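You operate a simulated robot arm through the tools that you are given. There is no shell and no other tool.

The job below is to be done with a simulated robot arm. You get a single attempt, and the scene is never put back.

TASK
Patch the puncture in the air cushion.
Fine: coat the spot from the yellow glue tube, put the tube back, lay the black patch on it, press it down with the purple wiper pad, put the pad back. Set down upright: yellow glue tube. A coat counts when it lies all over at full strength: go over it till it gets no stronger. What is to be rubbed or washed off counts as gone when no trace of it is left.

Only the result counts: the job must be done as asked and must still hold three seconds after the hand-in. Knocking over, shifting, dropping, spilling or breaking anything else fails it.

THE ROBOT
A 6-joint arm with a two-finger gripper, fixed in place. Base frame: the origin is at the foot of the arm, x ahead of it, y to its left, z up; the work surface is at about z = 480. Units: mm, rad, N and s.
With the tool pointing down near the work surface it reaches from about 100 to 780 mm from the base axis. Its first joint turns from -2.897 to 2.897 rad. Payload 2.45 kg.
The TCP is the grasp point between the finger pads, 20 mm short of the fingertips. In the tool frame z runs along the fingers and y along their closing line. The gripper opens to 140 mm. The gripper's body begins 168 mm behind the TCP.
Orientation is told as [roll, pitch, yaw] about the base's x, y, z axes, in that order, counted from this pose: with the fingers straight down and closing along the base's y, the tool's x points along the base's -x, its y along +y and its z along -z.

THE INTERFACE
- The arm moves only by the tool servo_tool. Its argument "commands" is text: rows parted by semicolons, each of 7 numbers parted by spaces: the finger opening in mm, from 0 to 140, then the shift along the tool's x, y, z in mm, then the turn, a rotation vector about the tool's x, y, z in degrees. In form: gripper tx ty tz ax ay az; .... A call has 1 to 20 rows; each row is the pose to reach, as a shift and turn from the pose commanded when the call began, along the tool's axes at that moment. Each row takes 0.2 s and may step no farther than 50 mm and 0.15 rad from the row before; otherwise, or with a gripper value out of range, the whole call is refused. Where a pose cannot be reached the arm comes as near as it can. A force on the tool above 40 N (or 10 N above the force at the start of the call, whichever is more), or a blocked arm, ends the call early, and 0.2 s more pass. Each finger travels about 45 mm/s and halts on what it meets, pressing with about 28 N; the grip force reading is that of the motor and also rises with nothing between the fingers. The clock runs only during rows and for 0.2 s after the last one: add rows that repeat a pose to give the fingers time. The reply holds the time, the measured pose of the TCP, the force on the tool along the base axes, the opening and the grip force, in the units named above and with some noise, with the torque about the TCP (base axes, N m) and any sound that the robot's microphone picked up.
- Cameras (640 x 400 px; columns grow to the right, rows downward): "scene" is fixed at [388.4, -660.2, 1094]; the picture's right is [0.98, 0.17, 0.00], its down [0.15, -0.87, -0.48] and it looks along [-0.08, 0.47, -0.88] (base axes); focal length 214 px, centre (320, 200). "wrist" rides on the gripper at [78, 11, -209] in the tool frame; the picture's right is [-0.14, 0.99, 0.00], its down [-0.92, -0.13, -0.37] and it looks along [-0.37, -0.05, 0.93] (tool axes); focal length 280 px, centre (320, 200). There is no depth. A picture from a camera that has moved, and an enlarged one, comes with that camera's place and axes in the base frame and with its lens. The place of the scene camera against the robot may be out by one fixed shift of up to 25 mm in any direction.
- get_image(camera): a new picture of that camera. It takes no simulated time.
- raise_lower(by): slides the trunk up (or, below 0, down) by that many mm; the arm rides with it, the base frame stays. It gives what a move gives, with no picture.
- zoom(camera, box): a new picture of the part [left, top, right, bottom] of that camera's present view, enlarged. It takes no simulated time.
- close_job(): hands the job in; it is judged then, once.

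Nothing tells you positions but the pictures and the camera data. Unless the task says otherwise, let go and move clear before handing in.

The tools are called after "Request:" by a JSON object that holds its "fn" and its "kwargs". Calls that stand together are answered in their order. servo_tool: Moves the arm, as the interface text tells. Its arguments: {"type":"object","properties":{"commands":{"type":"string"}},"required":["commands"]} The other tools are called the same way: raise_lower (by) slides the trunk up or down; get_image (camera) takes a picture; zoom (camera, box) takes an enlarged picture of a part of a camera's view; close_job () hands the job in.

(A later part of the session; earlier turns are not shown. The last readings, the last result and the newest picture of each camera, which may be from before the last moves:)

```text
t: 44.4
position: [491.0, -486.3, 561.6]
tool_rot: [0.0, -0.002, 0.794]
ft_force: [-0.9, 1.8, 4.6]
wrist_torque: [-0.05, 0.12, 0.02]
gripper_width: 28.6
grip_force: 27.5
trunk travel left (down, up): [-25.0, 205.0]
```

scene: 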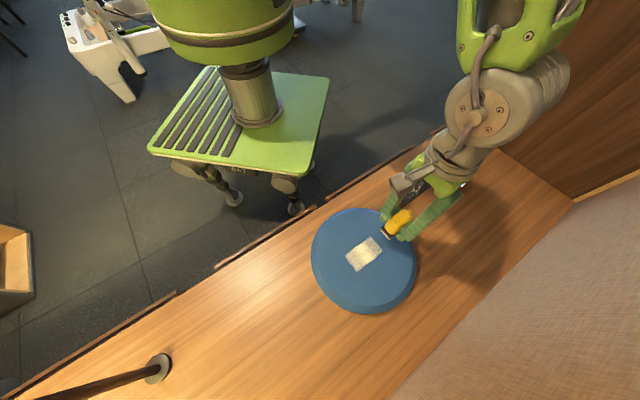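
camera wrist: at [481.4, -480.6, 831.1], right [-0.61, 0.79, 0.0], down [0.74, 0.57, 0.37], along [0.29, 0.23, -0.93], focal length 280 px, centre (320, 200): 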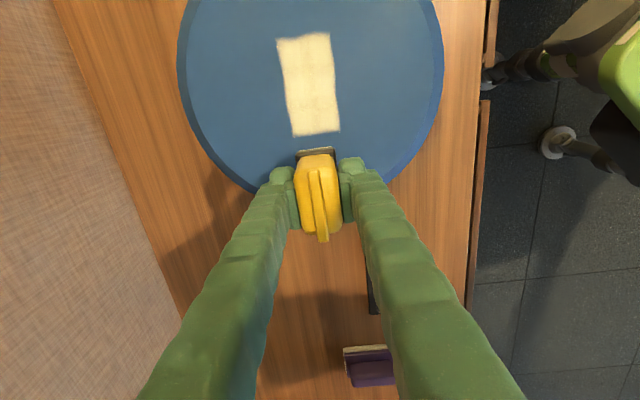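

Request:
{"fn": "servo_tool", "kwargs": {"commands": "10 0 3 0 0 0 0;10 0 6 0 0 0 0;10 0 9 0 0 0 0;10 7 9 0 0 0 0;10 14 9 0 0 0 0;10 21 9 0 0 0 0;10 14 9 0 0 0 0;10 7 9 0 0 0 0;10 0 9 0 0 0 0;10 -7 9 0 0 0 0;10 -14 9 0 0 0 0;10 -21 9 0 0 0 0;10 -14 9 0 0 0 0;10 -7 9 0 0 0 0;10 0 9 0 0 0 0;10 0 6 0 0 0 0;10 0 3 0 0 0 0;10 0 0 0 0 0 0"}}

Request:
{"fn": "servo_tool", "kwargs": {"commands": "10 0 -3 0 0 0 0;10 0 -6 0 0 0 0;10 0 -9 0 0 0 0;10 7 -9 0 0 0 0;10 14 -9 0 0 0 0;10 21 -9 0 0 0 0;10 14 -9 0 0 0 0;10 7 -9 0 0 0 0;10 0 -9 0 0 0 0;10 -7 -9 0 0 0 0;10 -14 -9 0 0 0 0;10 -21 -9 0 0 0 0;10 -14 -9 0 0 0 0;10 -7 -9 0 0 0 0;10 0 -9 0 0 0 0;10 0 -6 0 0 0 0;10 0 -3 0 0 0 0;10 0 0 0 0 0 0"}}

```text
t: 47.3
position: [497.8, -466.8, 561.6]
tool_rot: [-0.002, -0.008, 0.796]
ft_force: [-1.8, 7.3, 15.3]
wrist_torque: [-0.05, 0.27, -0.13]
gripper_width: 28.3
grip_force: 28.2
trunk travel left (down, up): [-25.0, 205.0]
stopped in row 14: the force on the tool passed its limit at 46 N (the readings are from after the stop); the commanded pose is now the measured one
```

```text
t: 51.1
position: [499.6, -468.7, 561.8]
tool_rot: [-0.004, -0.008, 0.796]
ft_force: [3.5, -8.5, 12.3]
wrist_torque: [-0.2, -0.02, 0.07]
gripper_width: 28.5
grip_force: 28.2
trunk travel left (down, up): [-25.0, 205.0]
```

Request:
{"fn": "servo_tool", "kwargs": {"commands": "10 0 0 -15 0 0 0;10 0 0 -40 0 0 0;10 -40 0 -60 0 0 0;10 -62 0 -60 0 0 0;10 -62 0 -60 0 0 0"}}

Request:
{"fn": "get_image", "kwargs": {"camera": "wrist"}}

Request:
{"fn": "zoom", "kwargs": {"camera": "wrist", "box": [250, 20, 360, 145]}}

Request:
{"fn": "zoom", "kwargs": {"camera": "scene", "box": [300, 190, 430, 320]}}

```text
t: 52.3
position: [543.4, -423.2, 620.5]
tool_rot: [-0.001, -0.006, 0.795]
ft_force: [-1.1, 0.8, -0.1]
wrist_torque: [-0.02, 0.04, -0.01]
gripper_width: 28.7
grip_force: 27.6
trunk travel left (down, up): [-25.0, 205.0]
```

```text
taken
camera wrist: at [478.9, -473.1, 830.0], right [-0.61, 0.79, 0.0], down [0.73, 0.57, 0.37], along [0.3, 0.23, -0.93], focal length 280 px, centre (320, 200)
```

wrist: 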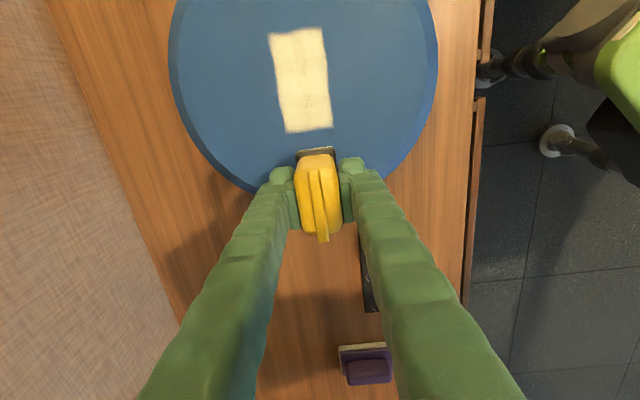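

```text
3.20 times, centred on (305, 82) of wrist
camera zoom: at [478.9, -473.1, 830.0], right [-0.61, 0.79, 0.0], down [0.73, 0.57, 0.37], along [0.3, 0.23, -0.93], focal length 897 px, centre (368, 576)
```

zoom: 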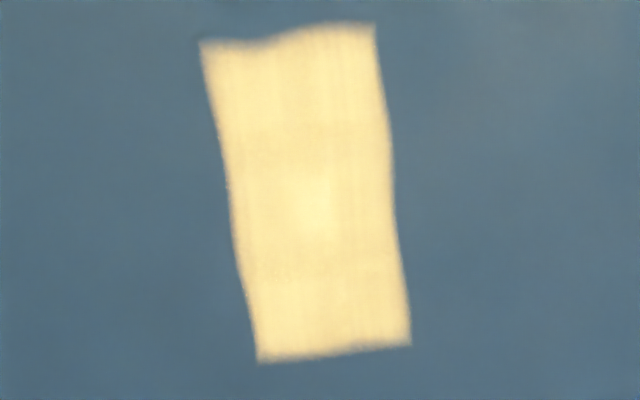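

```text
3.08 times, centred on (365, 255) of scene
camera zoom: at [388.4, -660.2, 1094.0], right [0.98, 0.17, 0.0], down [0.15, -0.87, -0.48], along [-0.08, 0.47, -0.88], focal length 660 px, centre (182, 31)
```

zoom: 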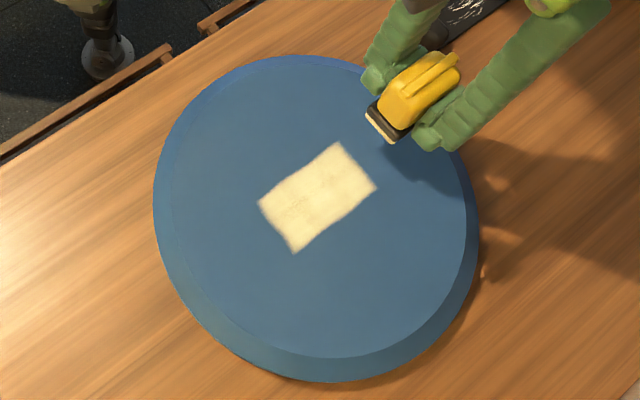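

Request:
{"fn": "zoom", "kwargs": {"camera": "scene", "box": [345, 230, 385, 262]}}

Request:
{"fn": "zoom", "kwargs": {"camera": "wrist", "box": [262, 20, 338, 80]}}

Request:
{"fn": "zoom", "kwargs": {"camera": "wrist", "box": [262, 78, 338, 138]}}

```text
12.50 times, centred on (365, 246) of scene
camera zoom: at [388.4, -660.2, 1094.0], right [0.98, 0.17, 0.0], down [0.15, -0.87, -0.48], along [-0.08, 0.47, -0.88], focal length 2681 px, centre (-242, -375)
```

zoom: 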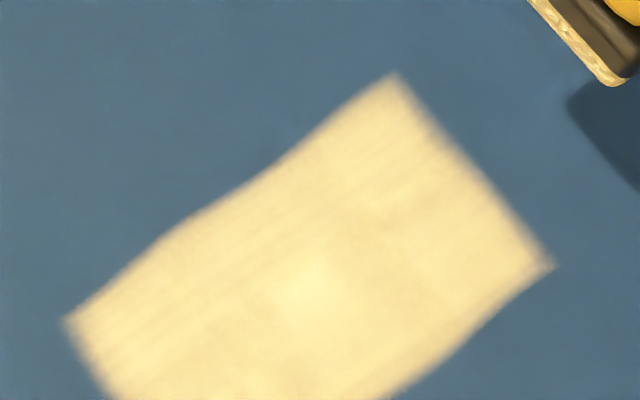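

```text
6.67 times, centred on (300, 50) of wrist
camera zoom: at [478.9, -473.1, 830.0], right [-0.61, 0.79, 0.0], down [0.73, 0.57, 0.37], along [0.3, 0.23, -0.93], focal length 1869 px, centre (453, 1200)
```

zoom: 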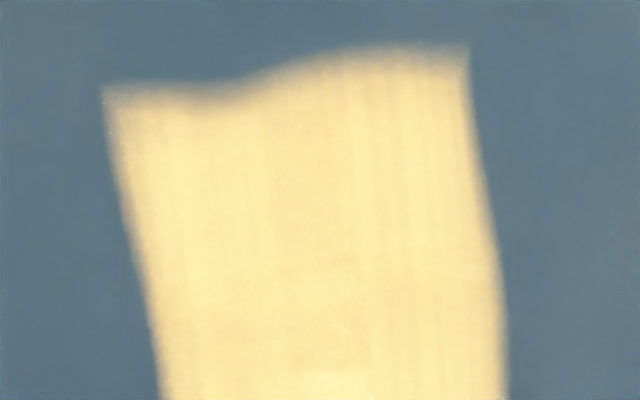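

```text
6.67 times, centred on (300, 108) of wrist
camera zoom: at [478.9, -473.1, 830.0], right [-0.61, 0.79, 0.0], down [0.73, 0.57, 0.37], along [0.3, 0.23, -0.93], focal length 1869 px, centre (453, 813)
```

zoom: 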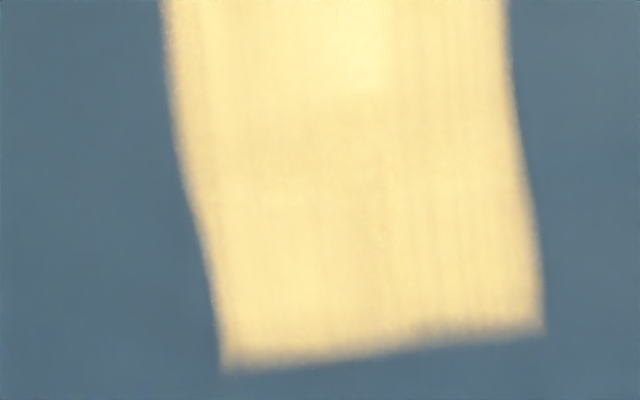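

The coat looks saturated, but I'll do one more full set of light, slow passes across the whole rectangle and compare. I'll approach the centre and find contact lightly first.

Request:
{"fn": "servo_tool", "kwargs": {"commands": "10 40 -3 0 -0.12 0.12 0;10 82 -6 15 -0.245 0.24 0;10 82 -6 40 -0.245 0.24 0;10 82 -6 54 -0.245 0.24 0;10 82 -6 57.5 -0.245 0.24 0;10 82 -6 57.5 -0.245 0.24 0"}}

Request:
{"fn": "servo_tool", "kwargs": {"commands": "10 0 0 0.6 0 0 0;10 0 0 0.6 0 0 0"}}

Request:
{"fn": "servo_tool", "kwargs": {"commands": "10 0 0 0.6 0 0 0;10 0 0 0.6 0 0 0"}}

```text
t: 53.7
position: [489.8, -486.3, 564.2]
tool_rot: [0.003, 0.0, 0.798]
ft_force: [0.2, 0.7, -0.3]
wrist_torque: [-0.03, 0.01, 0.01]
gripper_width: 28.7
grip_force: 27.4
trunk travel left (down, up): [-25.0, 205.0]
```

```text
t: 54.3
position: [489.5, -484.7, 562.7]
tool_rot: [0.003, -0.001, 0.796]
ft_force: [-0.2, -0.4, -0.9]
wrist_torque: [-0.01, -0.01, 0.01]
gripper_width: 28.8
grip_force: 28.2
trunk travel left (down, up): [-25.0, 205.0]
```

```text
t: 54.9
position: [489.5, -485.7, 562.7]
tool_rot: [0.003, 0.0, 0.795]
ft_force: [-2.2, 0.5, 1.7]
wrist_torque: [0.0, 0.02, -0.01]
gripper_width: 28.8
grip_force: 27.8
trunk travel left (down, up): [-25.0, 205.0]
```

Request:
{"fn": "servo_tool", "kwargs": {"commands": "10 0 3 0.2 0 0 0;10 0 6 0.2 0 0 0;10 0 9 0.2 0 0 0;10 5 9 0.2 0 0 0;10 10 9 0.2 0 0 0;10 15 9 0.2 0 0 0;10 20 9 0.2 0 0 0;10 20 5 0.2 0 0 0;10 20 0 0.2 0 0 0;10 20 -5 0.2 0 0 0;10 20 -9 0.2 0 0 0;10 15 -9 0.2 0 0 0;10 10 -9 0.2 0 0 0;10 5 -9 0.2 0 0 0;10 0 -9 0.2 0 0 0;10 0 -6 0.2 0 0 0;10 0 -3 0.2 0 0 0;10 0 0 0.2 0 0 0"}}

Request:
{"fn": "servo_tool", "kwargs": {"commands": "10 -5 0 -0.2 0 0 0;10 -10 0 -0.2 0 0 0;10 -15 0 -0.2 0 0 0;10 -20 0 -0.2 0 0 0;10 -20 0 -0.2 0 0 0"}}

```text
t: 58.7
position: [490.2, -486.3, 562.6]
tool_rot: [0.001, -0.002, 0.795]
ft_force: [7.6, -3.1, 9.4]
wrist_torque: [-0.08, -0.3, -0.05]
gripper_width: 28.9
grip_force: 28.1
trunk travel left (down, up): [-25.0, 205.0]
```

```text
t: 59.9
position: [502.8, -470.7, 562.1]
tool_rot: [0.004, -0.002, 0.795]
ft_force: [-7.9, -4.1, 10.1]
wrist_torque: [-0.1, 0.17, 0.03]
gripper_width: 28.9
grip_force: 28.0
trunk travel left (down, up): [-25.0, 205.0]
```

Request:
{"fn": "servo_tool", "kwargs": {"commands": "10 0 3 -0.3 0 0 0;10 0 6 -0.3 0 0 0;10 0 9 -0.3 0 0 0;10 4 9 -0.3 0 0 0;10 8 9 -0.3 0 0 0;10 12 9 -0.3 0 0 0;10 16 9 -0.3 0 0 0;10 20 9 -0.3 0 0 0;10 20 5 -0.3 0 0 0;10 20 0 -0.3 0 0 0;10 20 -5 -0.3 0 0 0;10 20 -9 -0.3 0 0 0;10 16 -9 -0.3 0 0 0;10 12 -9 -0.3 0 0 0;10 8 -9 -0.3 0 0 0;10 4 -9 -0.3 0 0 0;10 0 -9 -0.3 0 0 0;10 0 -5 -0.3 0 0 0;10 0 0 -0.3 0 0 0"}}

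Request:
{"fn": "servo_tool", "kwargs": {"commands": "10 5 0 0 0 0 0;10 10 0 0 0 0 0;10 15 0 0 0 0 0;10 20 0 0 0 0 0;10 25 0 0 0 0 0;10 30 0 0 0 0 0;10 35 0 0 0 0 0;10 40 0 0 0 0 0;10 35 0 0 0 0 0;10 30 0 0 0 0 0;10 25 0 0 0 0 0;10 20 0 0 0 0 0"}}

```text
t: 63.9
position: [503.0, -472.5, 561.4]
tool_rot: [0.002, -0.002, 0.797]
ft_force: [2.9, -0.6, 3.4]
wrist_torque: [0.0, -0.08, -0.05]
gripper_width: 28.7
grip_force: 27.8
trunk travel left (down, up): [-25.0, 205.0]
```

```text
t: 66.5
position: [489.7, -487.7, 561.9]
tool_rot: [0.004, -0.003, 0.795]
ft_force: [-6.3, -8.4, 13.0]
wrist_torque: [-0.34, 0.24, 0.01]
gripper_width: 28.7
grip_force: 27.9
trunk travel left (down, up): [-25.0, 205.0]
```

Good, those passes went without a stop. I'll lift off and compare the coat again.

Request:
{"fn": "servo_tool", "kwargs": {"commands": "10 0 0 -15 0 0 0;10 0 0 -40 0 0 0;10 -40 0 -60 0 0 0;10 -76 0 -60 0 0 0;10 -76 0 -60 0 0 0"}}

Request:
{"fn": "get_image", "kwargs": {"camera": "wrist"}}

Request:
{"fn": "zoom", "kwargs": {"camera": "wrist", "box": [250, 20, 360, 145]}}

Request:
{"fn": "zoom", "kwargs": {"camera": "scene", "box": [340, 230, 390, 272]}}

```text
t: 67.7
position: [541.7, -432.0, 621.6]
tool_rot: [0.002, -0.002, 0.795]
ft_force: [-0.4, 0.8, -0.3]
wrist_torque: [-0.04, 0.02, 0.02]
gripper_width: 28.7
grip_force: 27.7
trunk travel left (down, up): [-25.0, 205.0]
```

```text
taken
camera wrist: at [479.1, -482.2, 831.4], right [-0.61, 0.79, 0.0], down [0.74, 0.57, 0.37], along [0.29, 0.23, -0.93], focal length 280 px, centre (320, 200)
```

wrist: 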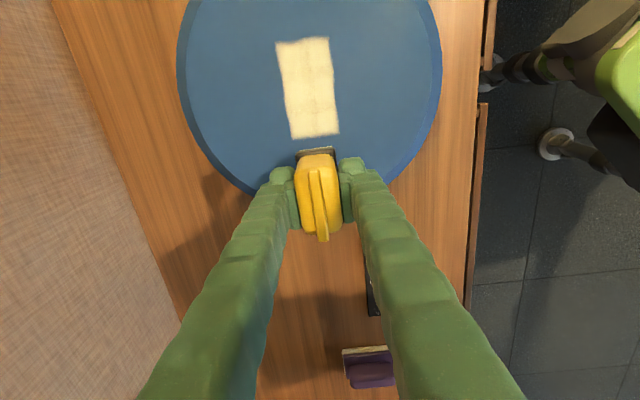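

```text
3.20 times, centred on (305, 82) of wrist
camera zoom: at [479.1, -482.2, 831.4], right [-0.61, 0.79, 0.0], down [0.74, 0.57, 0.37], along [0.29, 0.23, -0.93], focal length 897 px, centre (368, 576)
```

zoom: 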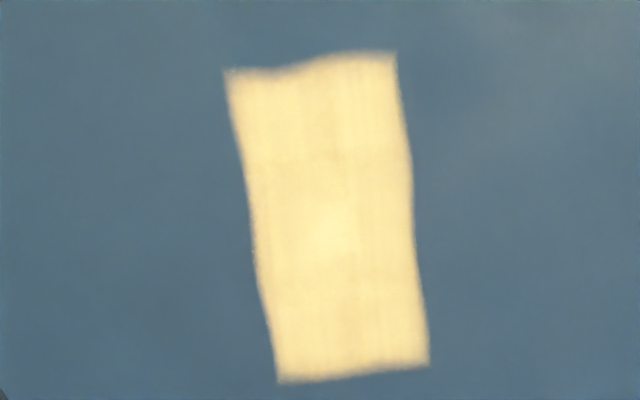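

```text
9.52 times, centred on (365, 251) of scene
camera zoom: at [388.4, -660.2, 1094.0], right [0.98, 0.17, 0.0], down [0.15, -0.87, -0.48], along [-0.08, 0.47, -0.88], focal length 2043 px, centre (-109, -286)
```

zoom: 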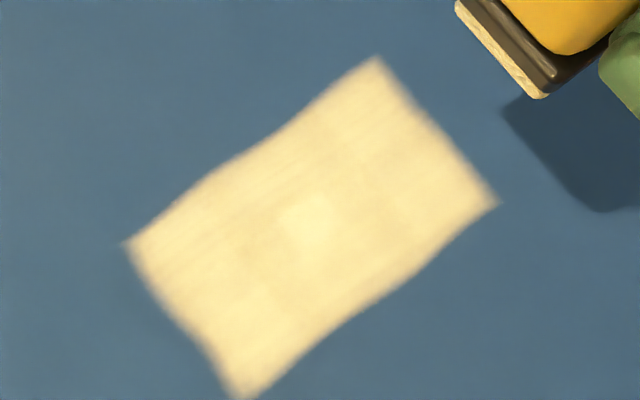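

The coat no longer changes, so it is at full strength. Next I'll return the tube, taking another pose reading first to average out the noise.

Request:
{"fn": "servo_tool", "kwargs": {"commands": "10 0 0 -10 0 0 0;10 0 0 -10 0 0 0"}}

Request:
{"fn": "servo_tool", "kwargs": {"commands": "10 0 0 0 0 0 0"}}

Request:
{"fn": "servo_tool", "kwargs": {"commands": "10 0 0 0 0 0 0"}}

```text
t: 68.3
position: [541.3, -432.6, 631.9]
tool_rot: [0.003, -0.001, 0.795]
ft_force: [0.3, -0.4, -0.2]
wrist_torque: [0.0, -0.01, -0.01]
gripper_width: 28.7
grip_force: 28.1
trunk travel left (down, up): [-25.0, 205.0]
```

```text
t: 68.7
position: [541.9, -434.2, 630.1]
tool_rot: [0.002, 0.0, 0.797]
ft_force: [0.1, 0.2, -1.5]
wrist_torque: [0.02, -0.03, 0.02]
gripper_width: 28.6
grip_force: 28.6
trunk travel left (down, up): [-25.0, 205.0]
```

```text
t: 69.1
position: [541.6, -433.3, 630.6]
tool_rot: [0.004, -0.002, 0.796]
ft_force: [0.2, -0.3, -1.0]
wrist_torque: [-0.02, -0.01, -0.02]
gripper_width: 28.7
grip_force: 28.0
trunk travel left (down, up): [-25.0, 205.0]
```

Request:
{"fn": "servo_tool", "kwargs": {"commands": "10 42.6 8.9 0 0 0 0;10 85.2 17.7 0 0.08 0.16 0.1;10 127.8 26.6 0 0.08 0.16 0.1;10 170.4 35.5 0 0.08 0.16 0.1;10 212.9 44.3 0 0.08 0.16 0.1;10 255.5 53.2 0 0.08 0.16 0.1;10 298.1 62 0 0.08 0.16 0.1;10 340.7 70.9 0 0.08 0.16 0.1;10 340.7 70.9 0 0.08 0.16 0.1"}}

Request:
{"fn": "servo_tool", "kwargs": {"commands": "10 0 0 30 0 0 0;10 0 0 60 0 0 0;10 0 0 90 0 0 0;10 0 0 90 0 0 0"}}

Request:
{"fn": "get_image", "kwargs": {"camera": "wrist"}}

Request:
{"fn": "zoom", "kwargs": {"camera": "scene", "box": [200, 240, 320, 320]}}

```text
t: 71.1
position: [253.3, -629.1, 631.2]
tool_rot: [0.002, 0.001, 0.794]
ft_force: [-0.1, 0.1, -0.3]
wrist_torque: [0.01, 0.01, -0.01]
gripper_width: 29.0
grip_force: 28.7
trunk travel left (down, up): [-25.0, 205.0]
```

```text
t: 72.1
position: [251.0, -628.1, 540.3]
tool_rot: [0.002, 0.002, 0.794]
ft_force: [0.0, 1.0, -0.2]
wrist_torque: [0.02, 0.01, 0.02]
gripper_width: 28.8
grip_force: 28.2
trunk travel left (down, up): [-25.0, 205.0]
```

```text
taken
camera wrist: at [189.4, -676.4, 750.2], right [-0.61, 0.79, 0.0], down [0.74, 0.57, 0.37], along [0.29, 0.23, -0.93], focal length 280 px, centre (320, 200)
```

wrist: 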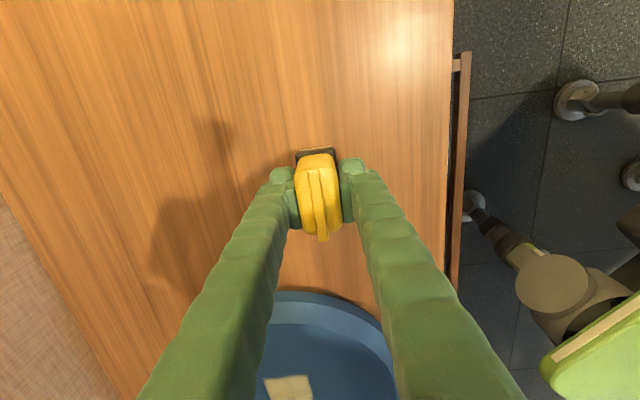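

```text
5.00 times, centred on (260, 280) of scene
camera zoom: at [388.4, -660.2, 1094.0], right [0.98, 0.17, 0.0], down [0.15, -0.87, -0.48], along [-0.08, 0.47, -0.88], focal length 1072 px, centre (620, -200)
```

zoom: 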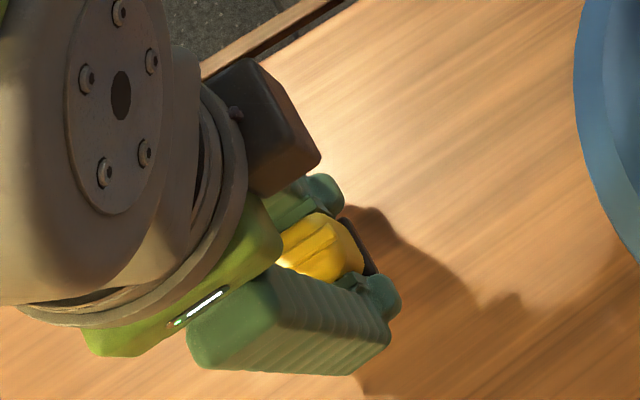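

Request:
{"fn": "servo_tool", "kwargs": {"commands": "10 0 0 10 0 0 0;10 0 0 18 0 0 0;10 0 0 21 0 0 0;10 0 0 21 0 0 0"}}

Request:
{"fn": "servo_tool", "kwargs": {"commands": "10 0 0 1 0 0 0;10 0 0 1 0 0 0"}}

Request:
{"fn": "servo_tool", "kwargs": {"commands": "10 0 0 1 0 0 0;10 0 0 1 0 0 0"}}

```text
t: 73.1
position: [252.2, -626.7, 520.6]
tool_rot: [0.003, 0.002, 0.794]
ft_force: [-0.4, -0.3, -1.8]
wrist_torque: [-0.03, 0.0, -0.04]
gripper_width: 28.8
grip_force: 27.8
trunk travel left (down, up): [-25.0, 205.0]
```

```text
t: 73.7
position: [252.2, -626.0, 520.7]
tool_rot: [0.002, 0.001, 0.794]
ft_force: [-0.3, -0.7, -0.8]
wrist_torque: [0.02, 0.01, -0.03]
gripper_width: 28.6
grip_force: 28.1
trunk travel left (down, up): [-25.0, 205.0]
```

```text
t: 74.3
position: [251.2, -626.2, 518.9]
tool_rot: [0.002, 0.001, 0.794]
ft_force: [0.5, 0.2, -0.8]
wrist_torque: [0.03, -0.01, 0.0]
gripper_width: 28.5
grip_force: 28.3
trunk travel left (down, up): [-25.0, 205.0]
```

Request:
{"fn": "servo_tool", "kwargs": {"commands": "10 0 0 0.8 0 0 0;10 0 0 0.8 0 0 0"}}

Request:
{"fn": "servo_tool", "kwargs": {"commands": "10 0 0 0.8 0 0 0;10 0 0 0.8 0 0 0"}}

```text
t: 74.9
position: [252.6, -626.0, 518.1]
tool_rot: [0.002, 0.002, 0.795]
ft_force: [0.6, 0.3, -1.2]
wrist_torque: [-0.01, 0.02, -0.01]
gripper_width: 28.9
grip_force: 28.3
trunk travel left (down, up): [-25.0, 205.0]
```

```text
t: 75.5
position: [252.4, -626.5, 517.8]
tool_rot: [0.0, 0.003, 0.796]
ft_force: [-0.4, 1.0, 4.8]
wrist_torque: [0.18, -0.1, 0.02]
gripper_width: 28.8
grip_force: 27.8
trunk travel left (down, up): [-25.0, 205.0]
```

The foot has touched the table with about 5 N. I'll release gently and rise.

Request:
{"fn": "servo_tool", "kwargs": {"commands": "32 0 0 0 0 0 0;40 0 0 0 0 0 0;55 0 0 0 0 0 0;70 0 0 0 0 0 0;70 0 0 0 0 0 0"}}

Request:
{"fn": "zoom", "kwargs": {"camera": "wrist", "box": [240, 100, 400, 240]}}

```text
t: 76.7
position: [252.5, -624.9, 518.5]
tool_rot: [0.0, 0.002, 0.794]
ft_force: [0.6, 0.4, -0.4]
wrist_torque: [0.0, -0.01, -0.02]
gripper_width: 70.3
grip_force: 0.0
trunk travel left (down, up): [-25.0, 205.0]
```

```text
2.86 times, centred on (320, 170) of wrist
camera zoom: at [189.5, -674.9, 726.9], right [-0.61, 0.79, 0.0], down [0.74, 0.57, 0.37], along [0.29, 0.23, -0.93], focal length 801 px, centre (320, 286)
```

zoom: 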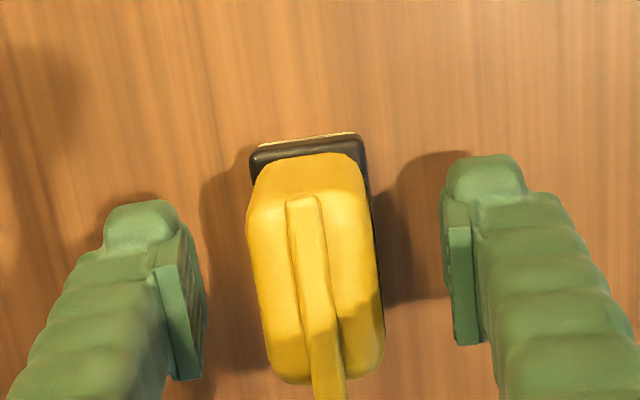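

The tube stands upright on its original spot. I'll rise clear, then travel to the patch while turning the gripper so its fingers close along the patch's long axis.

Request:
{"fn": "servo_tool", "kwargs": {"commands": "70 0 0 -10 0 0 0;80 0 0 -40 0 0 0;80 0 0 -80 0 0 0;80 0 0 -125 0 0 0;80 0 0 -125 0 0 0"}}

Request:
{"fn": "servo_tool", "kwargs": {"commands": "80 -39.5 -0.2 0 0 0 7.54;80 -79.1 -0.3 0 0 0 15.08;80 -118.6 -0.5 0 0 0 22.62;80 -158.1 -0.6 0 0 0 30.17;80 -197.7 -0.8 0 0 0 37.71;80 -237.2 -1 0 0 0 45.25;80 -276.7 -1.1 0 0 0 52.79;80 -316.3 -1.3 0 0 0 60.33;80 -355.8 -1.4 0 0 0 67.88;80 -395.3 -1.6 0 0 0 75.42;80 -434.9 -1.7 0 0 0 82.96;80 -474.4 -1.9 0 0 0 90.5;80 -474.4 -1.9 0 0 0 90.5"}}

Request:
{"fn": "get_image", "kwargs": {"camera": "wrist"}}

Request:
{"fn": "zoom", "kwargs": {"camera": "wrist", "box": [240, 60, 440, 220]}}

Request:
{"fn": "get_image", "kwargs": {"camera": "scene"}}

```text
t: 77.9
position: [251.6, -625.3, 641.8]
tool_rot: [0.001, 0.001, 0.794]
ft_force: [-0.1, 0.3, 0.2]
wrist_torque: [-0.04, -0.02, 0.03]
gripper_width: 79.8
grip_force: 0.1
trunk travel left (down, up): [-25.0, 205.0]
```

```text
t: 80.7
position: [591.3, -288.6, 641.6]
tool_rot: [-0.002, 0.001, -0.788]
ft_force: [-0.4, 0.0, -0.2]
wrist_torque: [-0.04, 0.02, 0.0]
gripper_width: 79.9
grip_force: 0.1
trunk travel left (down, up): [-25.0, 205.0]
```

```text
taken
camera wrist: at [542.8, -225.6, 851.8], right [0.8, 0.6, 0.0], down [0.56, -0.74, 0.37], along [0.22, -0.29, -0.93], focal length 280 px, centre (320, 200)
```

wrist: 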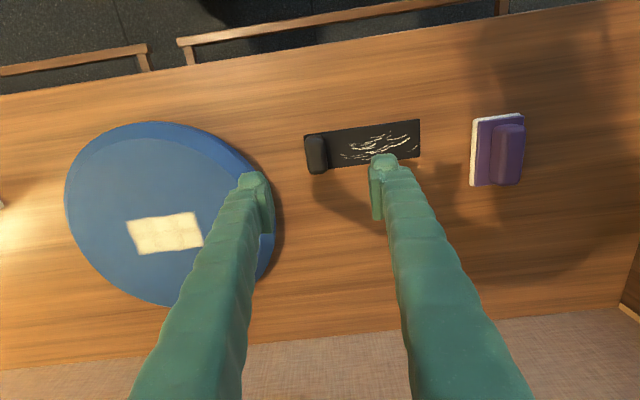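

```text
2.50 times, centred on (340, 140) of wrist
camera zoom: at [542.8, -225.6, 851.8], right [0.8, 0.6, 0.0], down [0.56, -0.74, 0.37], along [0.22, -0.29, -0.93], focal length 701 px, centre (270, 350)
```

zoom: 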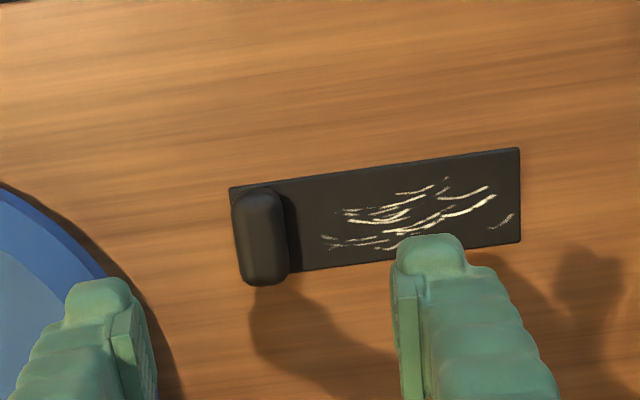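

```text
taken
```

scene: 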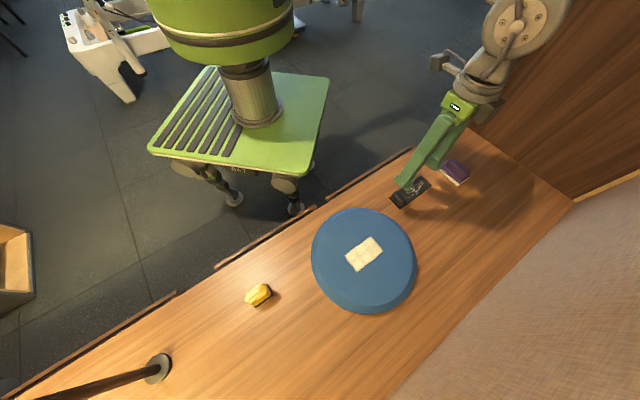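

I see the patch clearly: about 150 x 50 mm, centre (632, -250), at 44-45°. Its knob is centred near (587, -292) at the cushion end. I'll align over the knob and lower partway with a 56 mm opening.

Request:
{"fn": "servo_tool", "kwargs": {"commands": "70 0.3 -2.5 30 0 0 0;60 0.5 -4.5 60 0 0 0;56 0.5 -4.5 90 0 0 0;56 0.5 -4.5 100 0 0 0;56 0.5 -4.5 100 0 0 0"}}

Request:
{"fn": "get_image", "kwargs": {"camera": "wrist"}}

Request:
{"fn": "zoom", "kwargs": {"camera": "wrist", "box": [240, 100, 400, 240]}}

Request:
{"fn": "zoom", "kwargs": {"camera": "scene", "box": [360, 140, 460, 220]}}

```text
t: 81.9
position: [584.7, -291.6, 541.0]
tool_rot: [-0.003, 0.002, -0.784]
ft_force: [-0.2, 0.0, 0.2]
wrist_torque: [-0.02, 0.01, -0.02]
gripper_width: 56.0
grip_force: 0.0
trunk travel left (down, up): [-25.0, 205.0]
```

```text
taken
camera wrist: at [536.4, -229.0, 751.2], right [0.8, 0.6, 0.0], down [0.56, -0.74, 0.37], along [0.22, -0.29, -0.93], focal length 280 px, centre (320, 200)
```

wrist: 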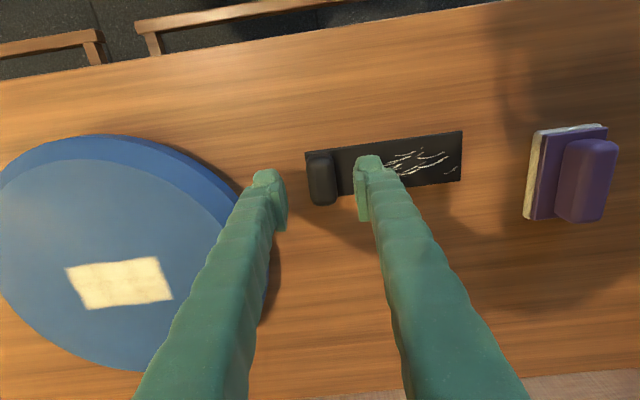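

```text
2.86 times, centred on (320, 170) of wrist
camera zoom: at [536.4, -229.0, 751.2], right [0.8, 0.6, 0.0], down [0.56, -0.74, 0.37], along [0.22, -0.29, -0.93], focal length 801 px, centre (320, 286)
```

zoom: 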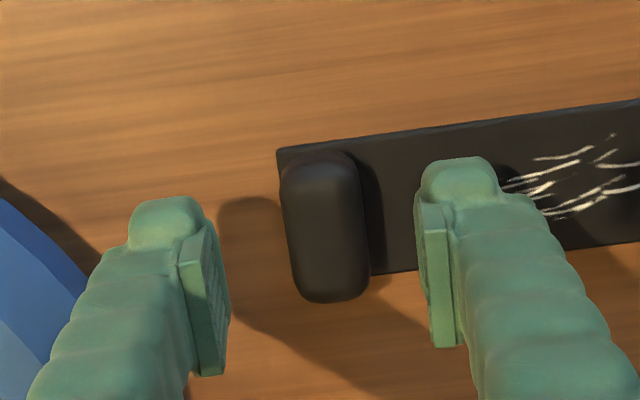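

```text
5.00 times, centred on (410, 180) of scene
camera zoom: at [388.4, -660.2, 1094.0], right [0.98, 0.17, 0.0], down [0.15, -0.87, -0.48], along [-0.08, 0.47, -0.88], focal length 1072 px, centre (-130, 300)
```

zoom: 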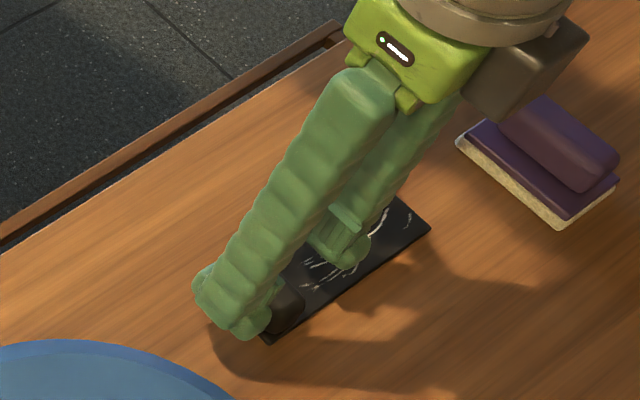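

The knob is about 26 mm thick and nearly centred, 2 mm off. I'll lower so the fingertips sit just above the patch sheet.

Request:
{"fn": "servo_tool", "kwargs": {"commands": "56 -2 2 10 0 0 0;56 -2 2 20 0 0 0;56 -2 2 28 0 0 0;56 -2 2 32 0 0 0;56 -2 2 32 0 0 0"}}

Request:
{"fn": "zoom", "kwargs": {"camera": "wrist", "box": [240, 100, 400, 240]}}

Request:
{"fn": "zoom", "kwargs": {"camera": "scene", "box": [380, 170, 440, 220]}}

```text
t: 83.1
position: [585.6, -292.1, 510.2]
tool_rot: [-0.002, 0.002, -0.785]
ft_force: [-0.4, -0.1, 1.3]
wrist_torque: [0.0, -0.03, -0.02]
gripper_width: 55.9
grip_force: 0.1
trunk travel left (down, up): [-25.0, 205.0]
```

```text
2.86 times, centred on (320, 170) of wrist
camera zoom: at [538.3, -229.5, 719.4], right [0.8, 0.6, 0.0], down [0.56, -0.74, 0.37], along [0.22, -0.29, -0.93], focal length 801 px, centre (320, 286)
```

zoom: 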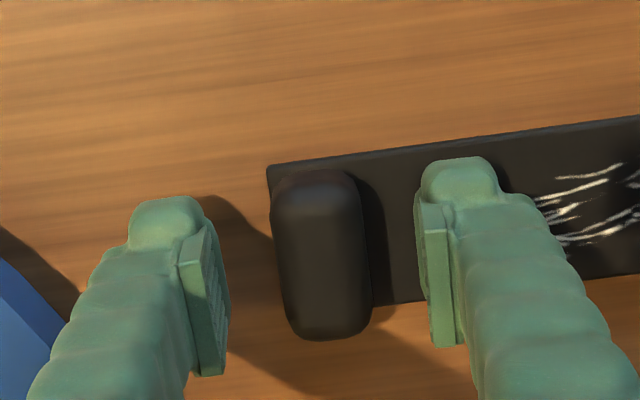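

```text
8.00 times, centred on (410, 195) of scene
camera zoom: at [388.4, -660.2, 1094.0], right [0.98, 0.17, 0.0], down [0.15, -0.87, -0.48], along [-0.08, 0.47, -0.88], focal length 1716 px, centre (-400, 240)
```

zoom: 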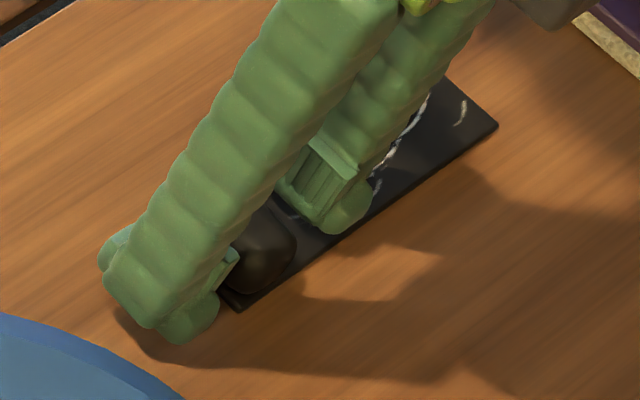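

Request:
{"fn": "servo_tool", "kwargs": {"commands": "56 0 0 1.5 0 0 0;56 0 0 2.5 0 0 0;45 0 0 2.5 0 0 0;30 0 0 2.5 0 0 0;15 0 0 2.5 0 0 0;10 0 0 2.5 0 0 0;10 0 0 2.5 0 0 0;10 0 0 2.5 0 0 0"}}

Request:
{"fn": "zoom", "kwargs": {"camera": "wrist", "box": [240, 100, 400, 240]}}

```text
t: 84.9
position: [587.0, -291.7, 506.5]
tool_rot: [-0.002, 0.001, -0.786]
ft_force: [0.0, -1.3, 0.0]
wrist_torque: [-0.01, 0.0, 0.0]
gripper_width: 24.4
grip_force: 27.6
trunk travel left (down, up): [-25.0, 205.0]
```

```text
2.86 times, centred on (320, 170) of wrist
camera zoom: at [538.3, -229.5, 716.3], right [0.8, 0.6, 0.0], down [0.56, -0.74, 0.37], along [0.22, -0.29, -0.93], focal length 801 px, centre (320, 286)
```

zoom: 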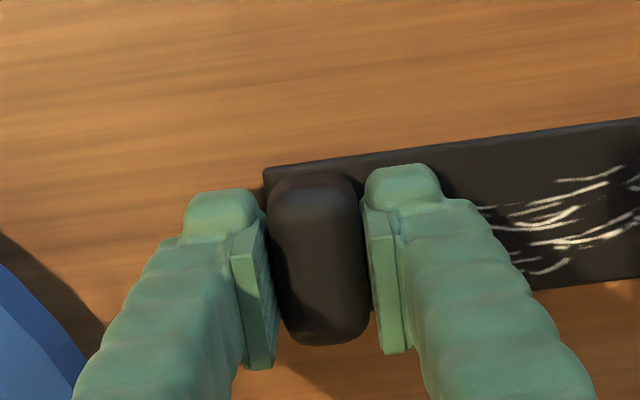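

The knob is gripped at 24.4 mm. I'll lift and check that the patch hangs level.

Request:
{"fn": "servo_tool", "kwargs": {"commands": "10 0 0 -8 0 0 0;10 0 0 -25 0 0 0;10 0 0 -60 0 0 0;10 0 0 -100 0 0 0;10 0 0 -130 0 0 0;10 0 0 -130 0 0 0"}}

Request:
{"fn": "get_image", "kwargs": {"camera": "wrist"}}

Request:
{"fn": "zoom", "kwargs": {"camera": "wrist", "box": [240, 80, 560, 240]}}

Request:
{"fn": "zoom", "kwargs": {"camera": "scene", "box": [360, 120, 480, 220]}}

```text
t: 86.3
position: [587.9, -290.8, 636.1]
tool_rot: [-0.001, 0.002, -0.786]
ft_force: [-0.2, 1.0, 0.1]
wrist_torque: [-0.01, 0.01, -0.04]
gripper_width: 24.4
grip_force: 28.4
trunk travel left (down, up): [-25.0, 205.0]
```

```text
taken
camera wrist: at [538.4, -229.3, 845.8], right [0.8, 0.6, 0.0], down [0.56, -0.74, 0.37], along [0.22, -0.29, -0.93], focal length 280 px, centre (320, 200)
```

wrist: 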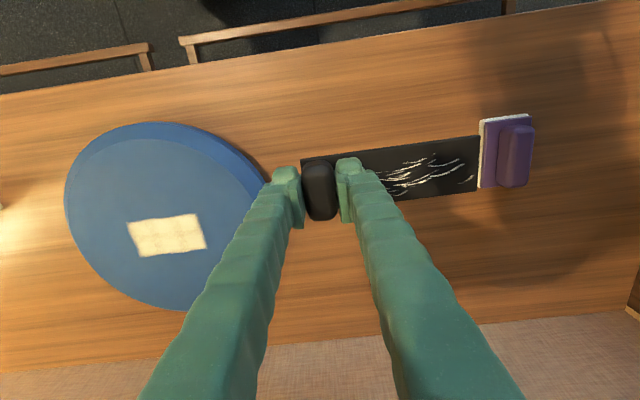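

```text
2.00 times, centred on (400, 160) of wrist
camera zoom: at [538.4, -229.3, 845.8], right [0.8, 0.6, 0.0], down [0.56, -0.74, 0.37], along [0.22, -0.29, -0.93], focal length 561 px, centre (160, 280)
```

zoom: 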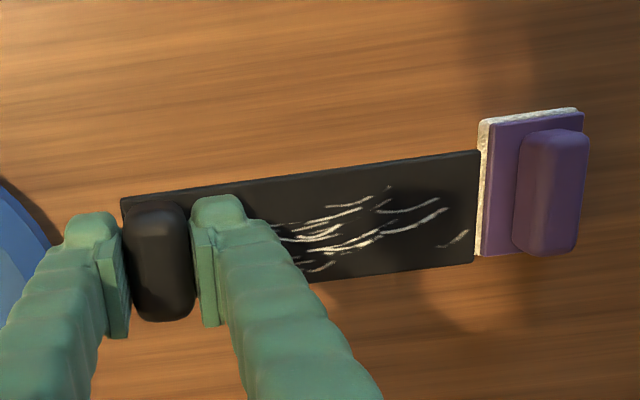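

```text
4.00 times, centred on (420, 170) of scene
camera zoom: at [388.4, -660.2, 1094.0], right [0.98, 0.17, 0.0], down [0.15, -0.87, -0.48], along [-0.08, 0.47, -0.88], focal length 858 px, centre (-80, 320)
```

zoom: 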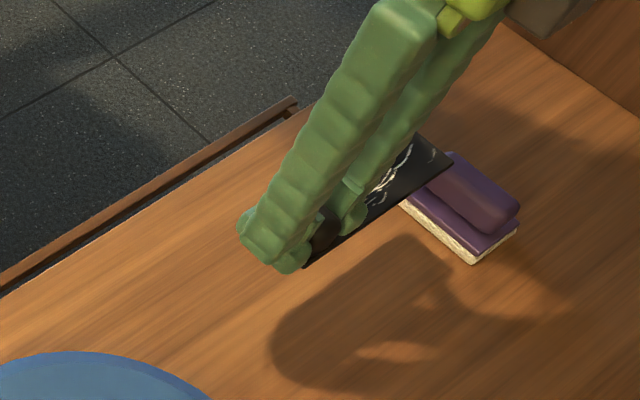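

The patch hangs level, and its centre is about 61 mm from the TCP along the tool's y. Before I carry it over, I'll measure the coated area's centre and angle accurately.

Request:
{"fn": "zoom", "kwargs": {"camera": "wrist", "box": [110, 195, 230, 275]}}

Request:
{"fn": "zoom", "kwargs": {"camera": "wrist", "box": [50, 110, 290, 320]}}

Request:
{"fn": "servo_tool", "kwargs": {"commands": "10 0 0 0 0 0 0"}}

Request:
{"fn": "servo_tool", "kwargs": {"commands": "10 0 0 0 0 0 0"}}

```text
5.00 times, centred on (170, 235) of wrist
camera zoom: at [538.4, -229.3, 845.8], right [0.8, 0.6, 0.0], down [0.56, -0.74, 0.37], along [0.22, -0.29, -0.93], focal length 1402 px, centre (1070, 25)
```

zoom: 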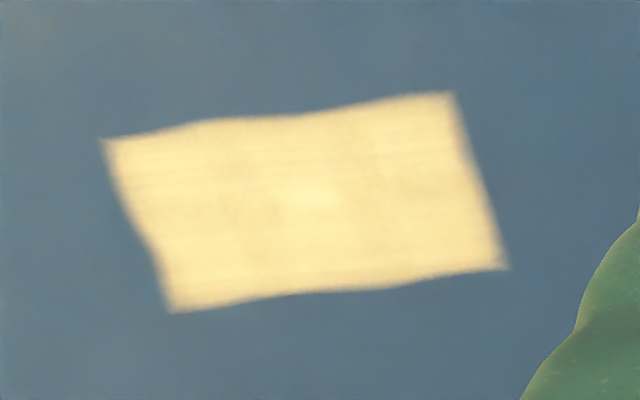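

```text
1.90 times, centred on (170, 215) of wrist
camera zoom: at [538.4, -229.3, 845.8], right [0.8, 0.6, 0.0], down [0.56, -0.74, 0.37], along [0.22, -0.29, -0.93], focal length 534 px, centre (606, 171)
```

zoom: 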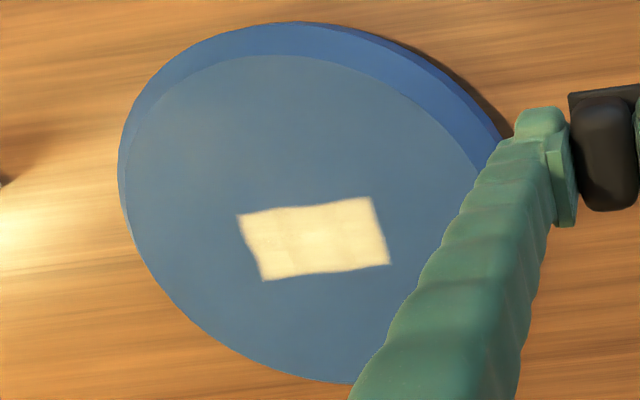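

```text
t: 86.7
position: [586.0, -292.4, 637.8]
tool_rot: [-0.002, 0.002, -0.786]
ft_force: [-0.3, -0.3, -0.2]
wrist_torque: [0.0, 0.01, 0.0]
gripper_width: 24.7
grip_force: 28.7
trunk travel left (down, up): [-25.0, 205.0]
```

```text
t: 87.1
position: [586.9, -291.3, 635.2]
tool_rot: [-0.001, 0.0, -0.785]
ft_force: [-1.3, 0.2, -0.1]
wrist_torque: [0.04, 0.01, 0.0]
gripper_width: 24.4
grip_force: 27.9
trunk travel left (down, up): [-25.0, 205.0]
```

The coated area is about 92 x 52 mm, centred near (489, -488), with its long axis at about 45°, which matches the patch. I'll carry the patch over at a safe height, aiming its centre at the area's centre.

Request:
{"fn": "servo_tool", "kwargs": {"commands": "10 -9.8 -38.5 0 0 0 0;10 -19.6 -76.9 0 0 0 -0.2;10 -29.4 -115.4 0 0 0 -0.4;10 -39.3 -153.9 0 0 0 -0.4;10 -49.1 -192.4 0 0 0 -0.4;10 -58.9 -230.8 0 0 0 -0.4;10 -68.7 -269.3 0 0 0 -0.4;10 -68.7 -269.3 0 0 0 -0.4"}}

Request:
{"fn": "servo_tool", "kwargs": {"commands": "10 0 0 30 0 0 0;10 0 0 55 0 0 0;10 0 0 55 0 0 0"}}

Request:
{"fn": "get_image", "kwargs": {"camera": "wrist"}}

Request:
{"fn": "zoom", "kwargs": {"camera": "wrist", "box": [260, 80, 520, 240]}}

Request:
{"fn": "zoom", "kwargs": {"camera": "scene", "box": [310, 200, 420, 290]}}

```text
t: 88.9
position: [444.4, -530.8, 637.4]
tool_rot: [-0.002, 0.002, -0.778]
ft_force: [-0.4, 0.2, -0.3]
wrist_torque: [0.01, -0.03, -0.03]
gripper_width: 24.5
grip_force: 28.4
trunk travel left (down, up): [-25.0, 205.0]
```

```text
t: 89.7
position: [445.0, -530.7, 584.2]
tool_rot: [-0.002, 0.003, -0.779]
ft_force: [-0.4, 0.2, -0.9]
wrist_torque: [0.0, 0.01, 0.0]
gripper_width: 24.3
grip_force: 27.5
trunk travel left (down, up): [-25.0, 205.0]
```

```text
taken
camera wrist: at [397.2, -468.6, 793.3], right [0.79, 0.61, 0.0], down [0.57, -0.74, 0.37], along [0.22, -0.29, -0.93], focal length 280 px, centre (320, 200)
```

wrist: 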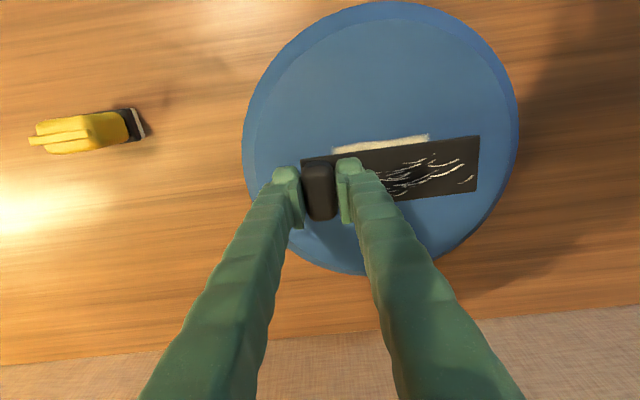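

```text
2.46 times, centred on (390, 160) of wrist
camera zoom: at [397.2, -468.6, 793.3], right [0.79, 0.61, 0.0], down [0.57, -0.74, 0.37], along [0.22, -0.29, -0.93], focal length 690 px, centre (148, 298)
```

zoom: 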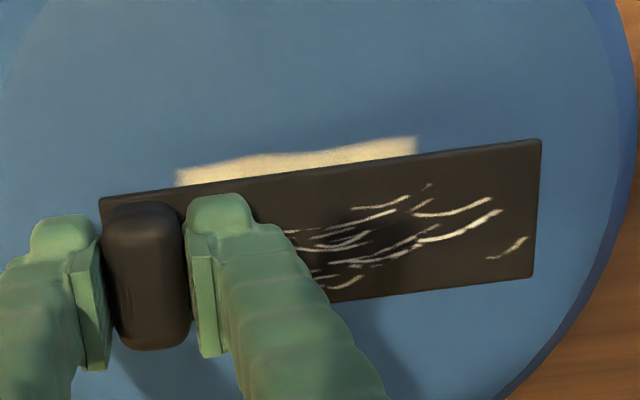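

```text
4.44 times, centred on (365, 245) of scene
camera zoom: at [388.4, -660.2, 1094.0], right [0.98, 0.17, 0.0], down [0.15, -0.87, -0.48], along [-0.08, 0.47, -0.88], focal length 953 px, centre (120, 0)
```

zoom: 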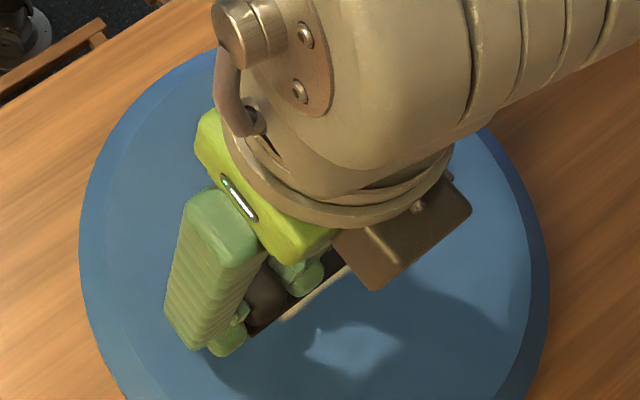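

Relative to the coated area, the patch is only about 2 mm and 0.6° off. I'll correct that and lower toward contact.

Request:
{"fn": "servo_tool", "kwargs": {"commands": "10 -2.4 -1.4 8 0 0 -0.6;10 -2.4 -1.4 16 0 0 -0.6;10 -2.4 -1.4 24 0 0 -0.6;10 -2.4 -1.4 24 0 0 -0.6"}}

Request:
{"fn": "zoom", "kwargs": {"camera": "wrist", "box": [260, 80, 520, 240]}}

Request:
{"fn": "servo_tool", "kwargs": {"commands": "10 0 0 0 0 0 0"}}

```text
t: 90.7
position: [446.0, -532.7, 558.2]
tool_rot: [-0.003, 0.003, -0.768]
ft_force: [-0.4, 0.0, -0.9]
wrist_torque: [-0.01, 0.03, -0.01]
gripper_width: 24.8
grip_force: 27.9
trunk travel left (down, up): [-25.0, 205.0]
```

```text
2.46 times, centred on (390, 160) of wrist
camera zoom: at [396.1, -472.6, 767.5], right [0.79, 0.62, 0.0], down [0.57, -0.73, 0.37], along [0.23, -0.29, -0.93], focal length 690 px, centre (148, 298)
```

zoom: 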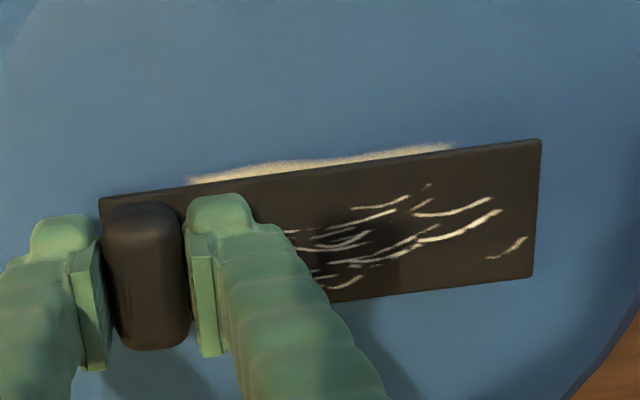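

```text
t: 91.1
position: [445.7, -534.5, 558.8]
tool_rot: [-0.002, 0.002, -0.767]
ft_force: [0.8, 0.4, -1.5]
wrist_torque: [0.0, 0.02, -0.01]
gripper_width: 24.5
grip_force: 27.8
trunk travel left (down, up): [-25.0, 205.0]
```

Request:
{"fn": "servo_tool", "kwargs": {"commands": "10 -0.8 1.2 2.5 0 0 0;10 -0.8 1.2 5 0 0 0;10 -0.8 1.2 5 0 0 0"}}

Request:
{"fn": "servo_tool", "kwargs": {"commands": "10 0 0 1 0 0 0;10 0 0 1 0 0 0"}}

Request:
{"fn": "servo_tool", "kwargs": {"commands": "10 0 0 0.8 0 0 0;10 0 0 0.8 0 0 0"}}

```text
t: 91.9
position: [446.1, -534.7, 553.7]
tool_rot: [-0.001, 0.0, -0.767]
ft_force: [-9.1, -6.7, 6.7]
wrist_torque: [0.04, -0.01, 0.11]
gripper_width: 24.4
grip_force: 28.4
trunk travel left (down, up): [-25.0, 205.0]
```

```text
t: 92.5
position: [446.0, -534.2, 552.0]
tool_rot: [-0.002, 0.002, -0.767]
ft_force: [-2.7, -6.2, 3.4]
wrist_torque: [0.02, -0.08, -0.05]
gripper_width: 24.4
grip_force: 28.1
trunk travel left (down, up): [-25.0, 205.0]
```

```text
t: 93.1
position: [446.8, -533.4, 551.3]
tool_rot: [-0.001, 0.002, -0.768]
ft_force: [-0.9, -3.3, 4.9]
wrist_torque: [-0.06, -0.05, -0.04]
gripper_width: 24.5
grip_force: 28.4
trunk travel left (down, up): [-25.0, 205.0]
```

The patch has made contact with about 5 N. I'll look before letting go.

Request:
{"fn": "zoom", "kwargs": {"camera": "wrist", "box": [260, 80, 520, 240]}}

Request:
{"fn": "zoom", "kwargs": {"camera": "scene", "box": [310, 200, 420, 290]}}

```text
2.46 times, centred on (390, 160) of wrist
camera zoom: at [397.4, -471.8, 761.3], right [0.79, 0.62, 0.0], down [0.57, -0.73, 0.37], along [0.23, -0.29, -0.93], focal length 690 px, centre (148, 298)
```

zoom: 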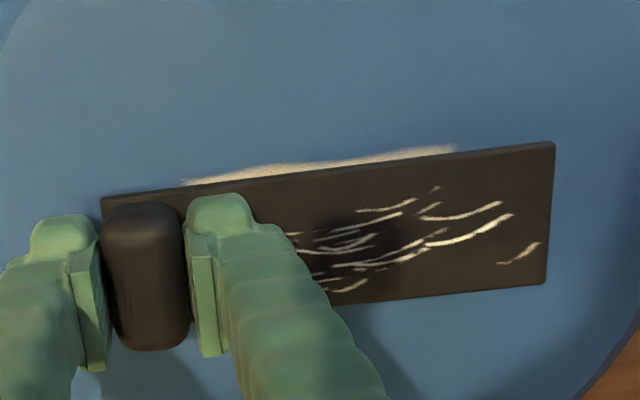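

```text
4.44 times, centred on (365, 245) of scene
camera zoom: at [388.4, -660.2, 1094.0], right [0.98, 0.17, 0.0], down [0.15, -0.87, -0.48], along [-0.08, 0.47, -0.88], focal length 953 px, centre (120, 0)
```

zoom: 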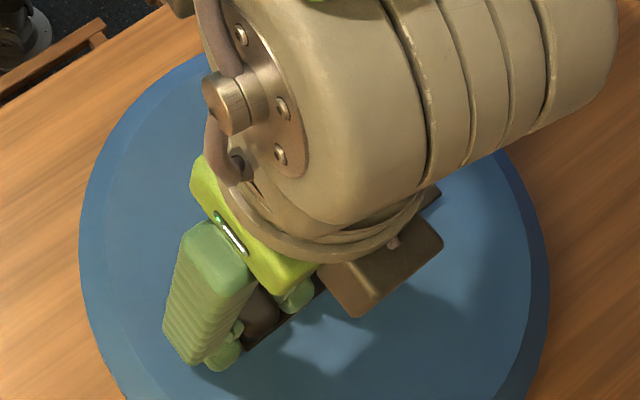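

The far end of the patch now appears slightly raised in the grip, so the cushion top may slope up that way. I'll lower a bit more, checking force and torque as it settles.

Request:
{"fn": "servo_tool", "kwargs": {"commands": "10 0 0 0.8 0 0 0;10 0 0 0.8 0 0 0"}}

Request:
{"fn": "servo_tool", "kwargs": {"commands": "10 0 0 0.8 0 0 0;10 0 0 0.8 0 0 0"}}

Request:
{"fn": "zoom", "kwargs": {"camera": "wrist", "box": [260, 80, 520, 240]}}

```text
t: 93.7
position: [446.3, -533.4, 551.1]
tool_rot: [-0.003, 0.001, -0.768]
ft_force: [2.5, -0.7, 8.9]
wrist_torque: [-0.03, -0.07, 0.0]
gripper_width: 24.5
grip_force: 27.9
trunk travel left (down, up): [-25.0, 205.0]
```

```text
t: 94.3
position: [447.0, -533.3, 550.9]
tool_rot: [-0.001, 0.0, -0.767]
ft_force: [1.4, 2.4, 20.0]
wrist_torque: [0.05, 0.03, 0.0]
gripper_width: 24.5
grip_force: 27.8
trunk travel left (down, up): [-25.0, 205.0]
```

```text
2.46 times, centred on (390, 160) of wrist
camera zoom: at [397.1, -471.4, 760.8], right [0.79, 0.62, 0.0], down [0.57, -0.73, 0.37], along [0.23, -0.29, -0.93], focal length 690 px, centre (148, 298)
```

zoom: 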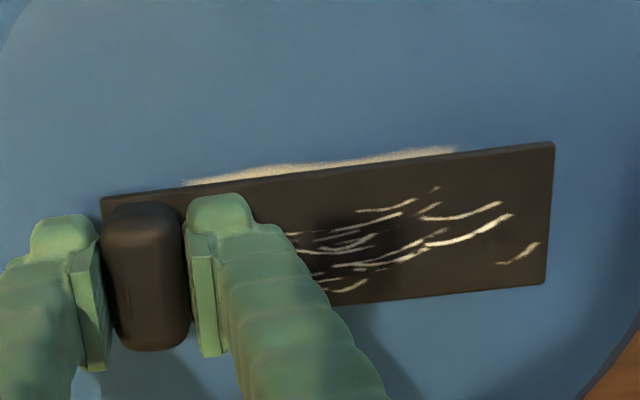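

At 20 N there is almost no torque, so the patch is lying flush on a slightly sloping surface. I'll ease the pressure, then open the fingers.

Request:
{"fn": "servo_tool", "kwargs": {"commands": "10 0 0 -1 0 0 0;10 0 0 -1.6 0 0 0;10 0 0 -1.6 0 0 0"}}

Request:
{"fn": "servo_tool", "kwargs": {"commands": "28 0 0 0 0 0 0;35 0 0 0 0 0 0;45 0 0 0 0 0 0;56 0 0 0 0 0 0;56 0 0 0 0 0 0"}}

Request:
{"fn": "zoom", "kwargs": {"camera": "wrist", "box": [260, 80, 520, 240]}}

```text
t: 95.1
position: [445.7, -533.8, 552.1]
tool_rot: [-0.003, 0.003, -0.77]
ft_force: [3.5, -2.0, 8.5]
wrist_torque: [-0.09, -0.05, -0.02]
gripper_width: 24.5
grip_force: 28.1
trunk travel left (down, up): [-25.0, 205.0]
```

```text
t: 96.3
position: [446.6, -532.9, 551.5]
tool_rot: [-0.001, 0.003, -0.768]
ft_force: [-0.8, -1.0, 1.9]
wrist_torque: [0.06, -0.03, 0.02]
gripper_width: 55.1
grip_force: 0.1
trunk travel left (down, up): [-25.0, 205.0]
```

```text
2.46 times, centred on (390, 160) of wrist
camera zoom: at [397.2, -471.1, 760.6], right [0.79, 0.62, 0.0], down [0.57, -0.73, 0.37], along [0.22, -0.29, -0.93], focal length 690 px, centre (148, 298)
```

zoom: 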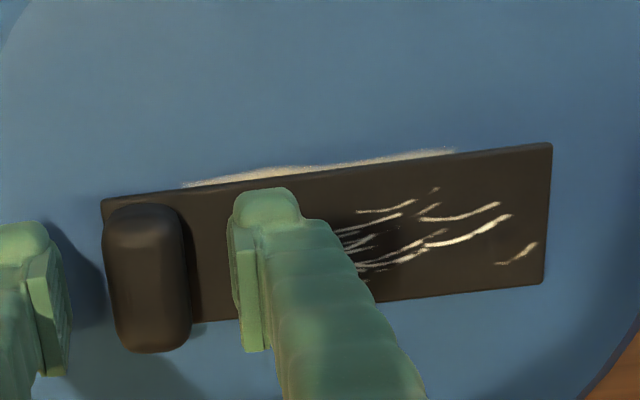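

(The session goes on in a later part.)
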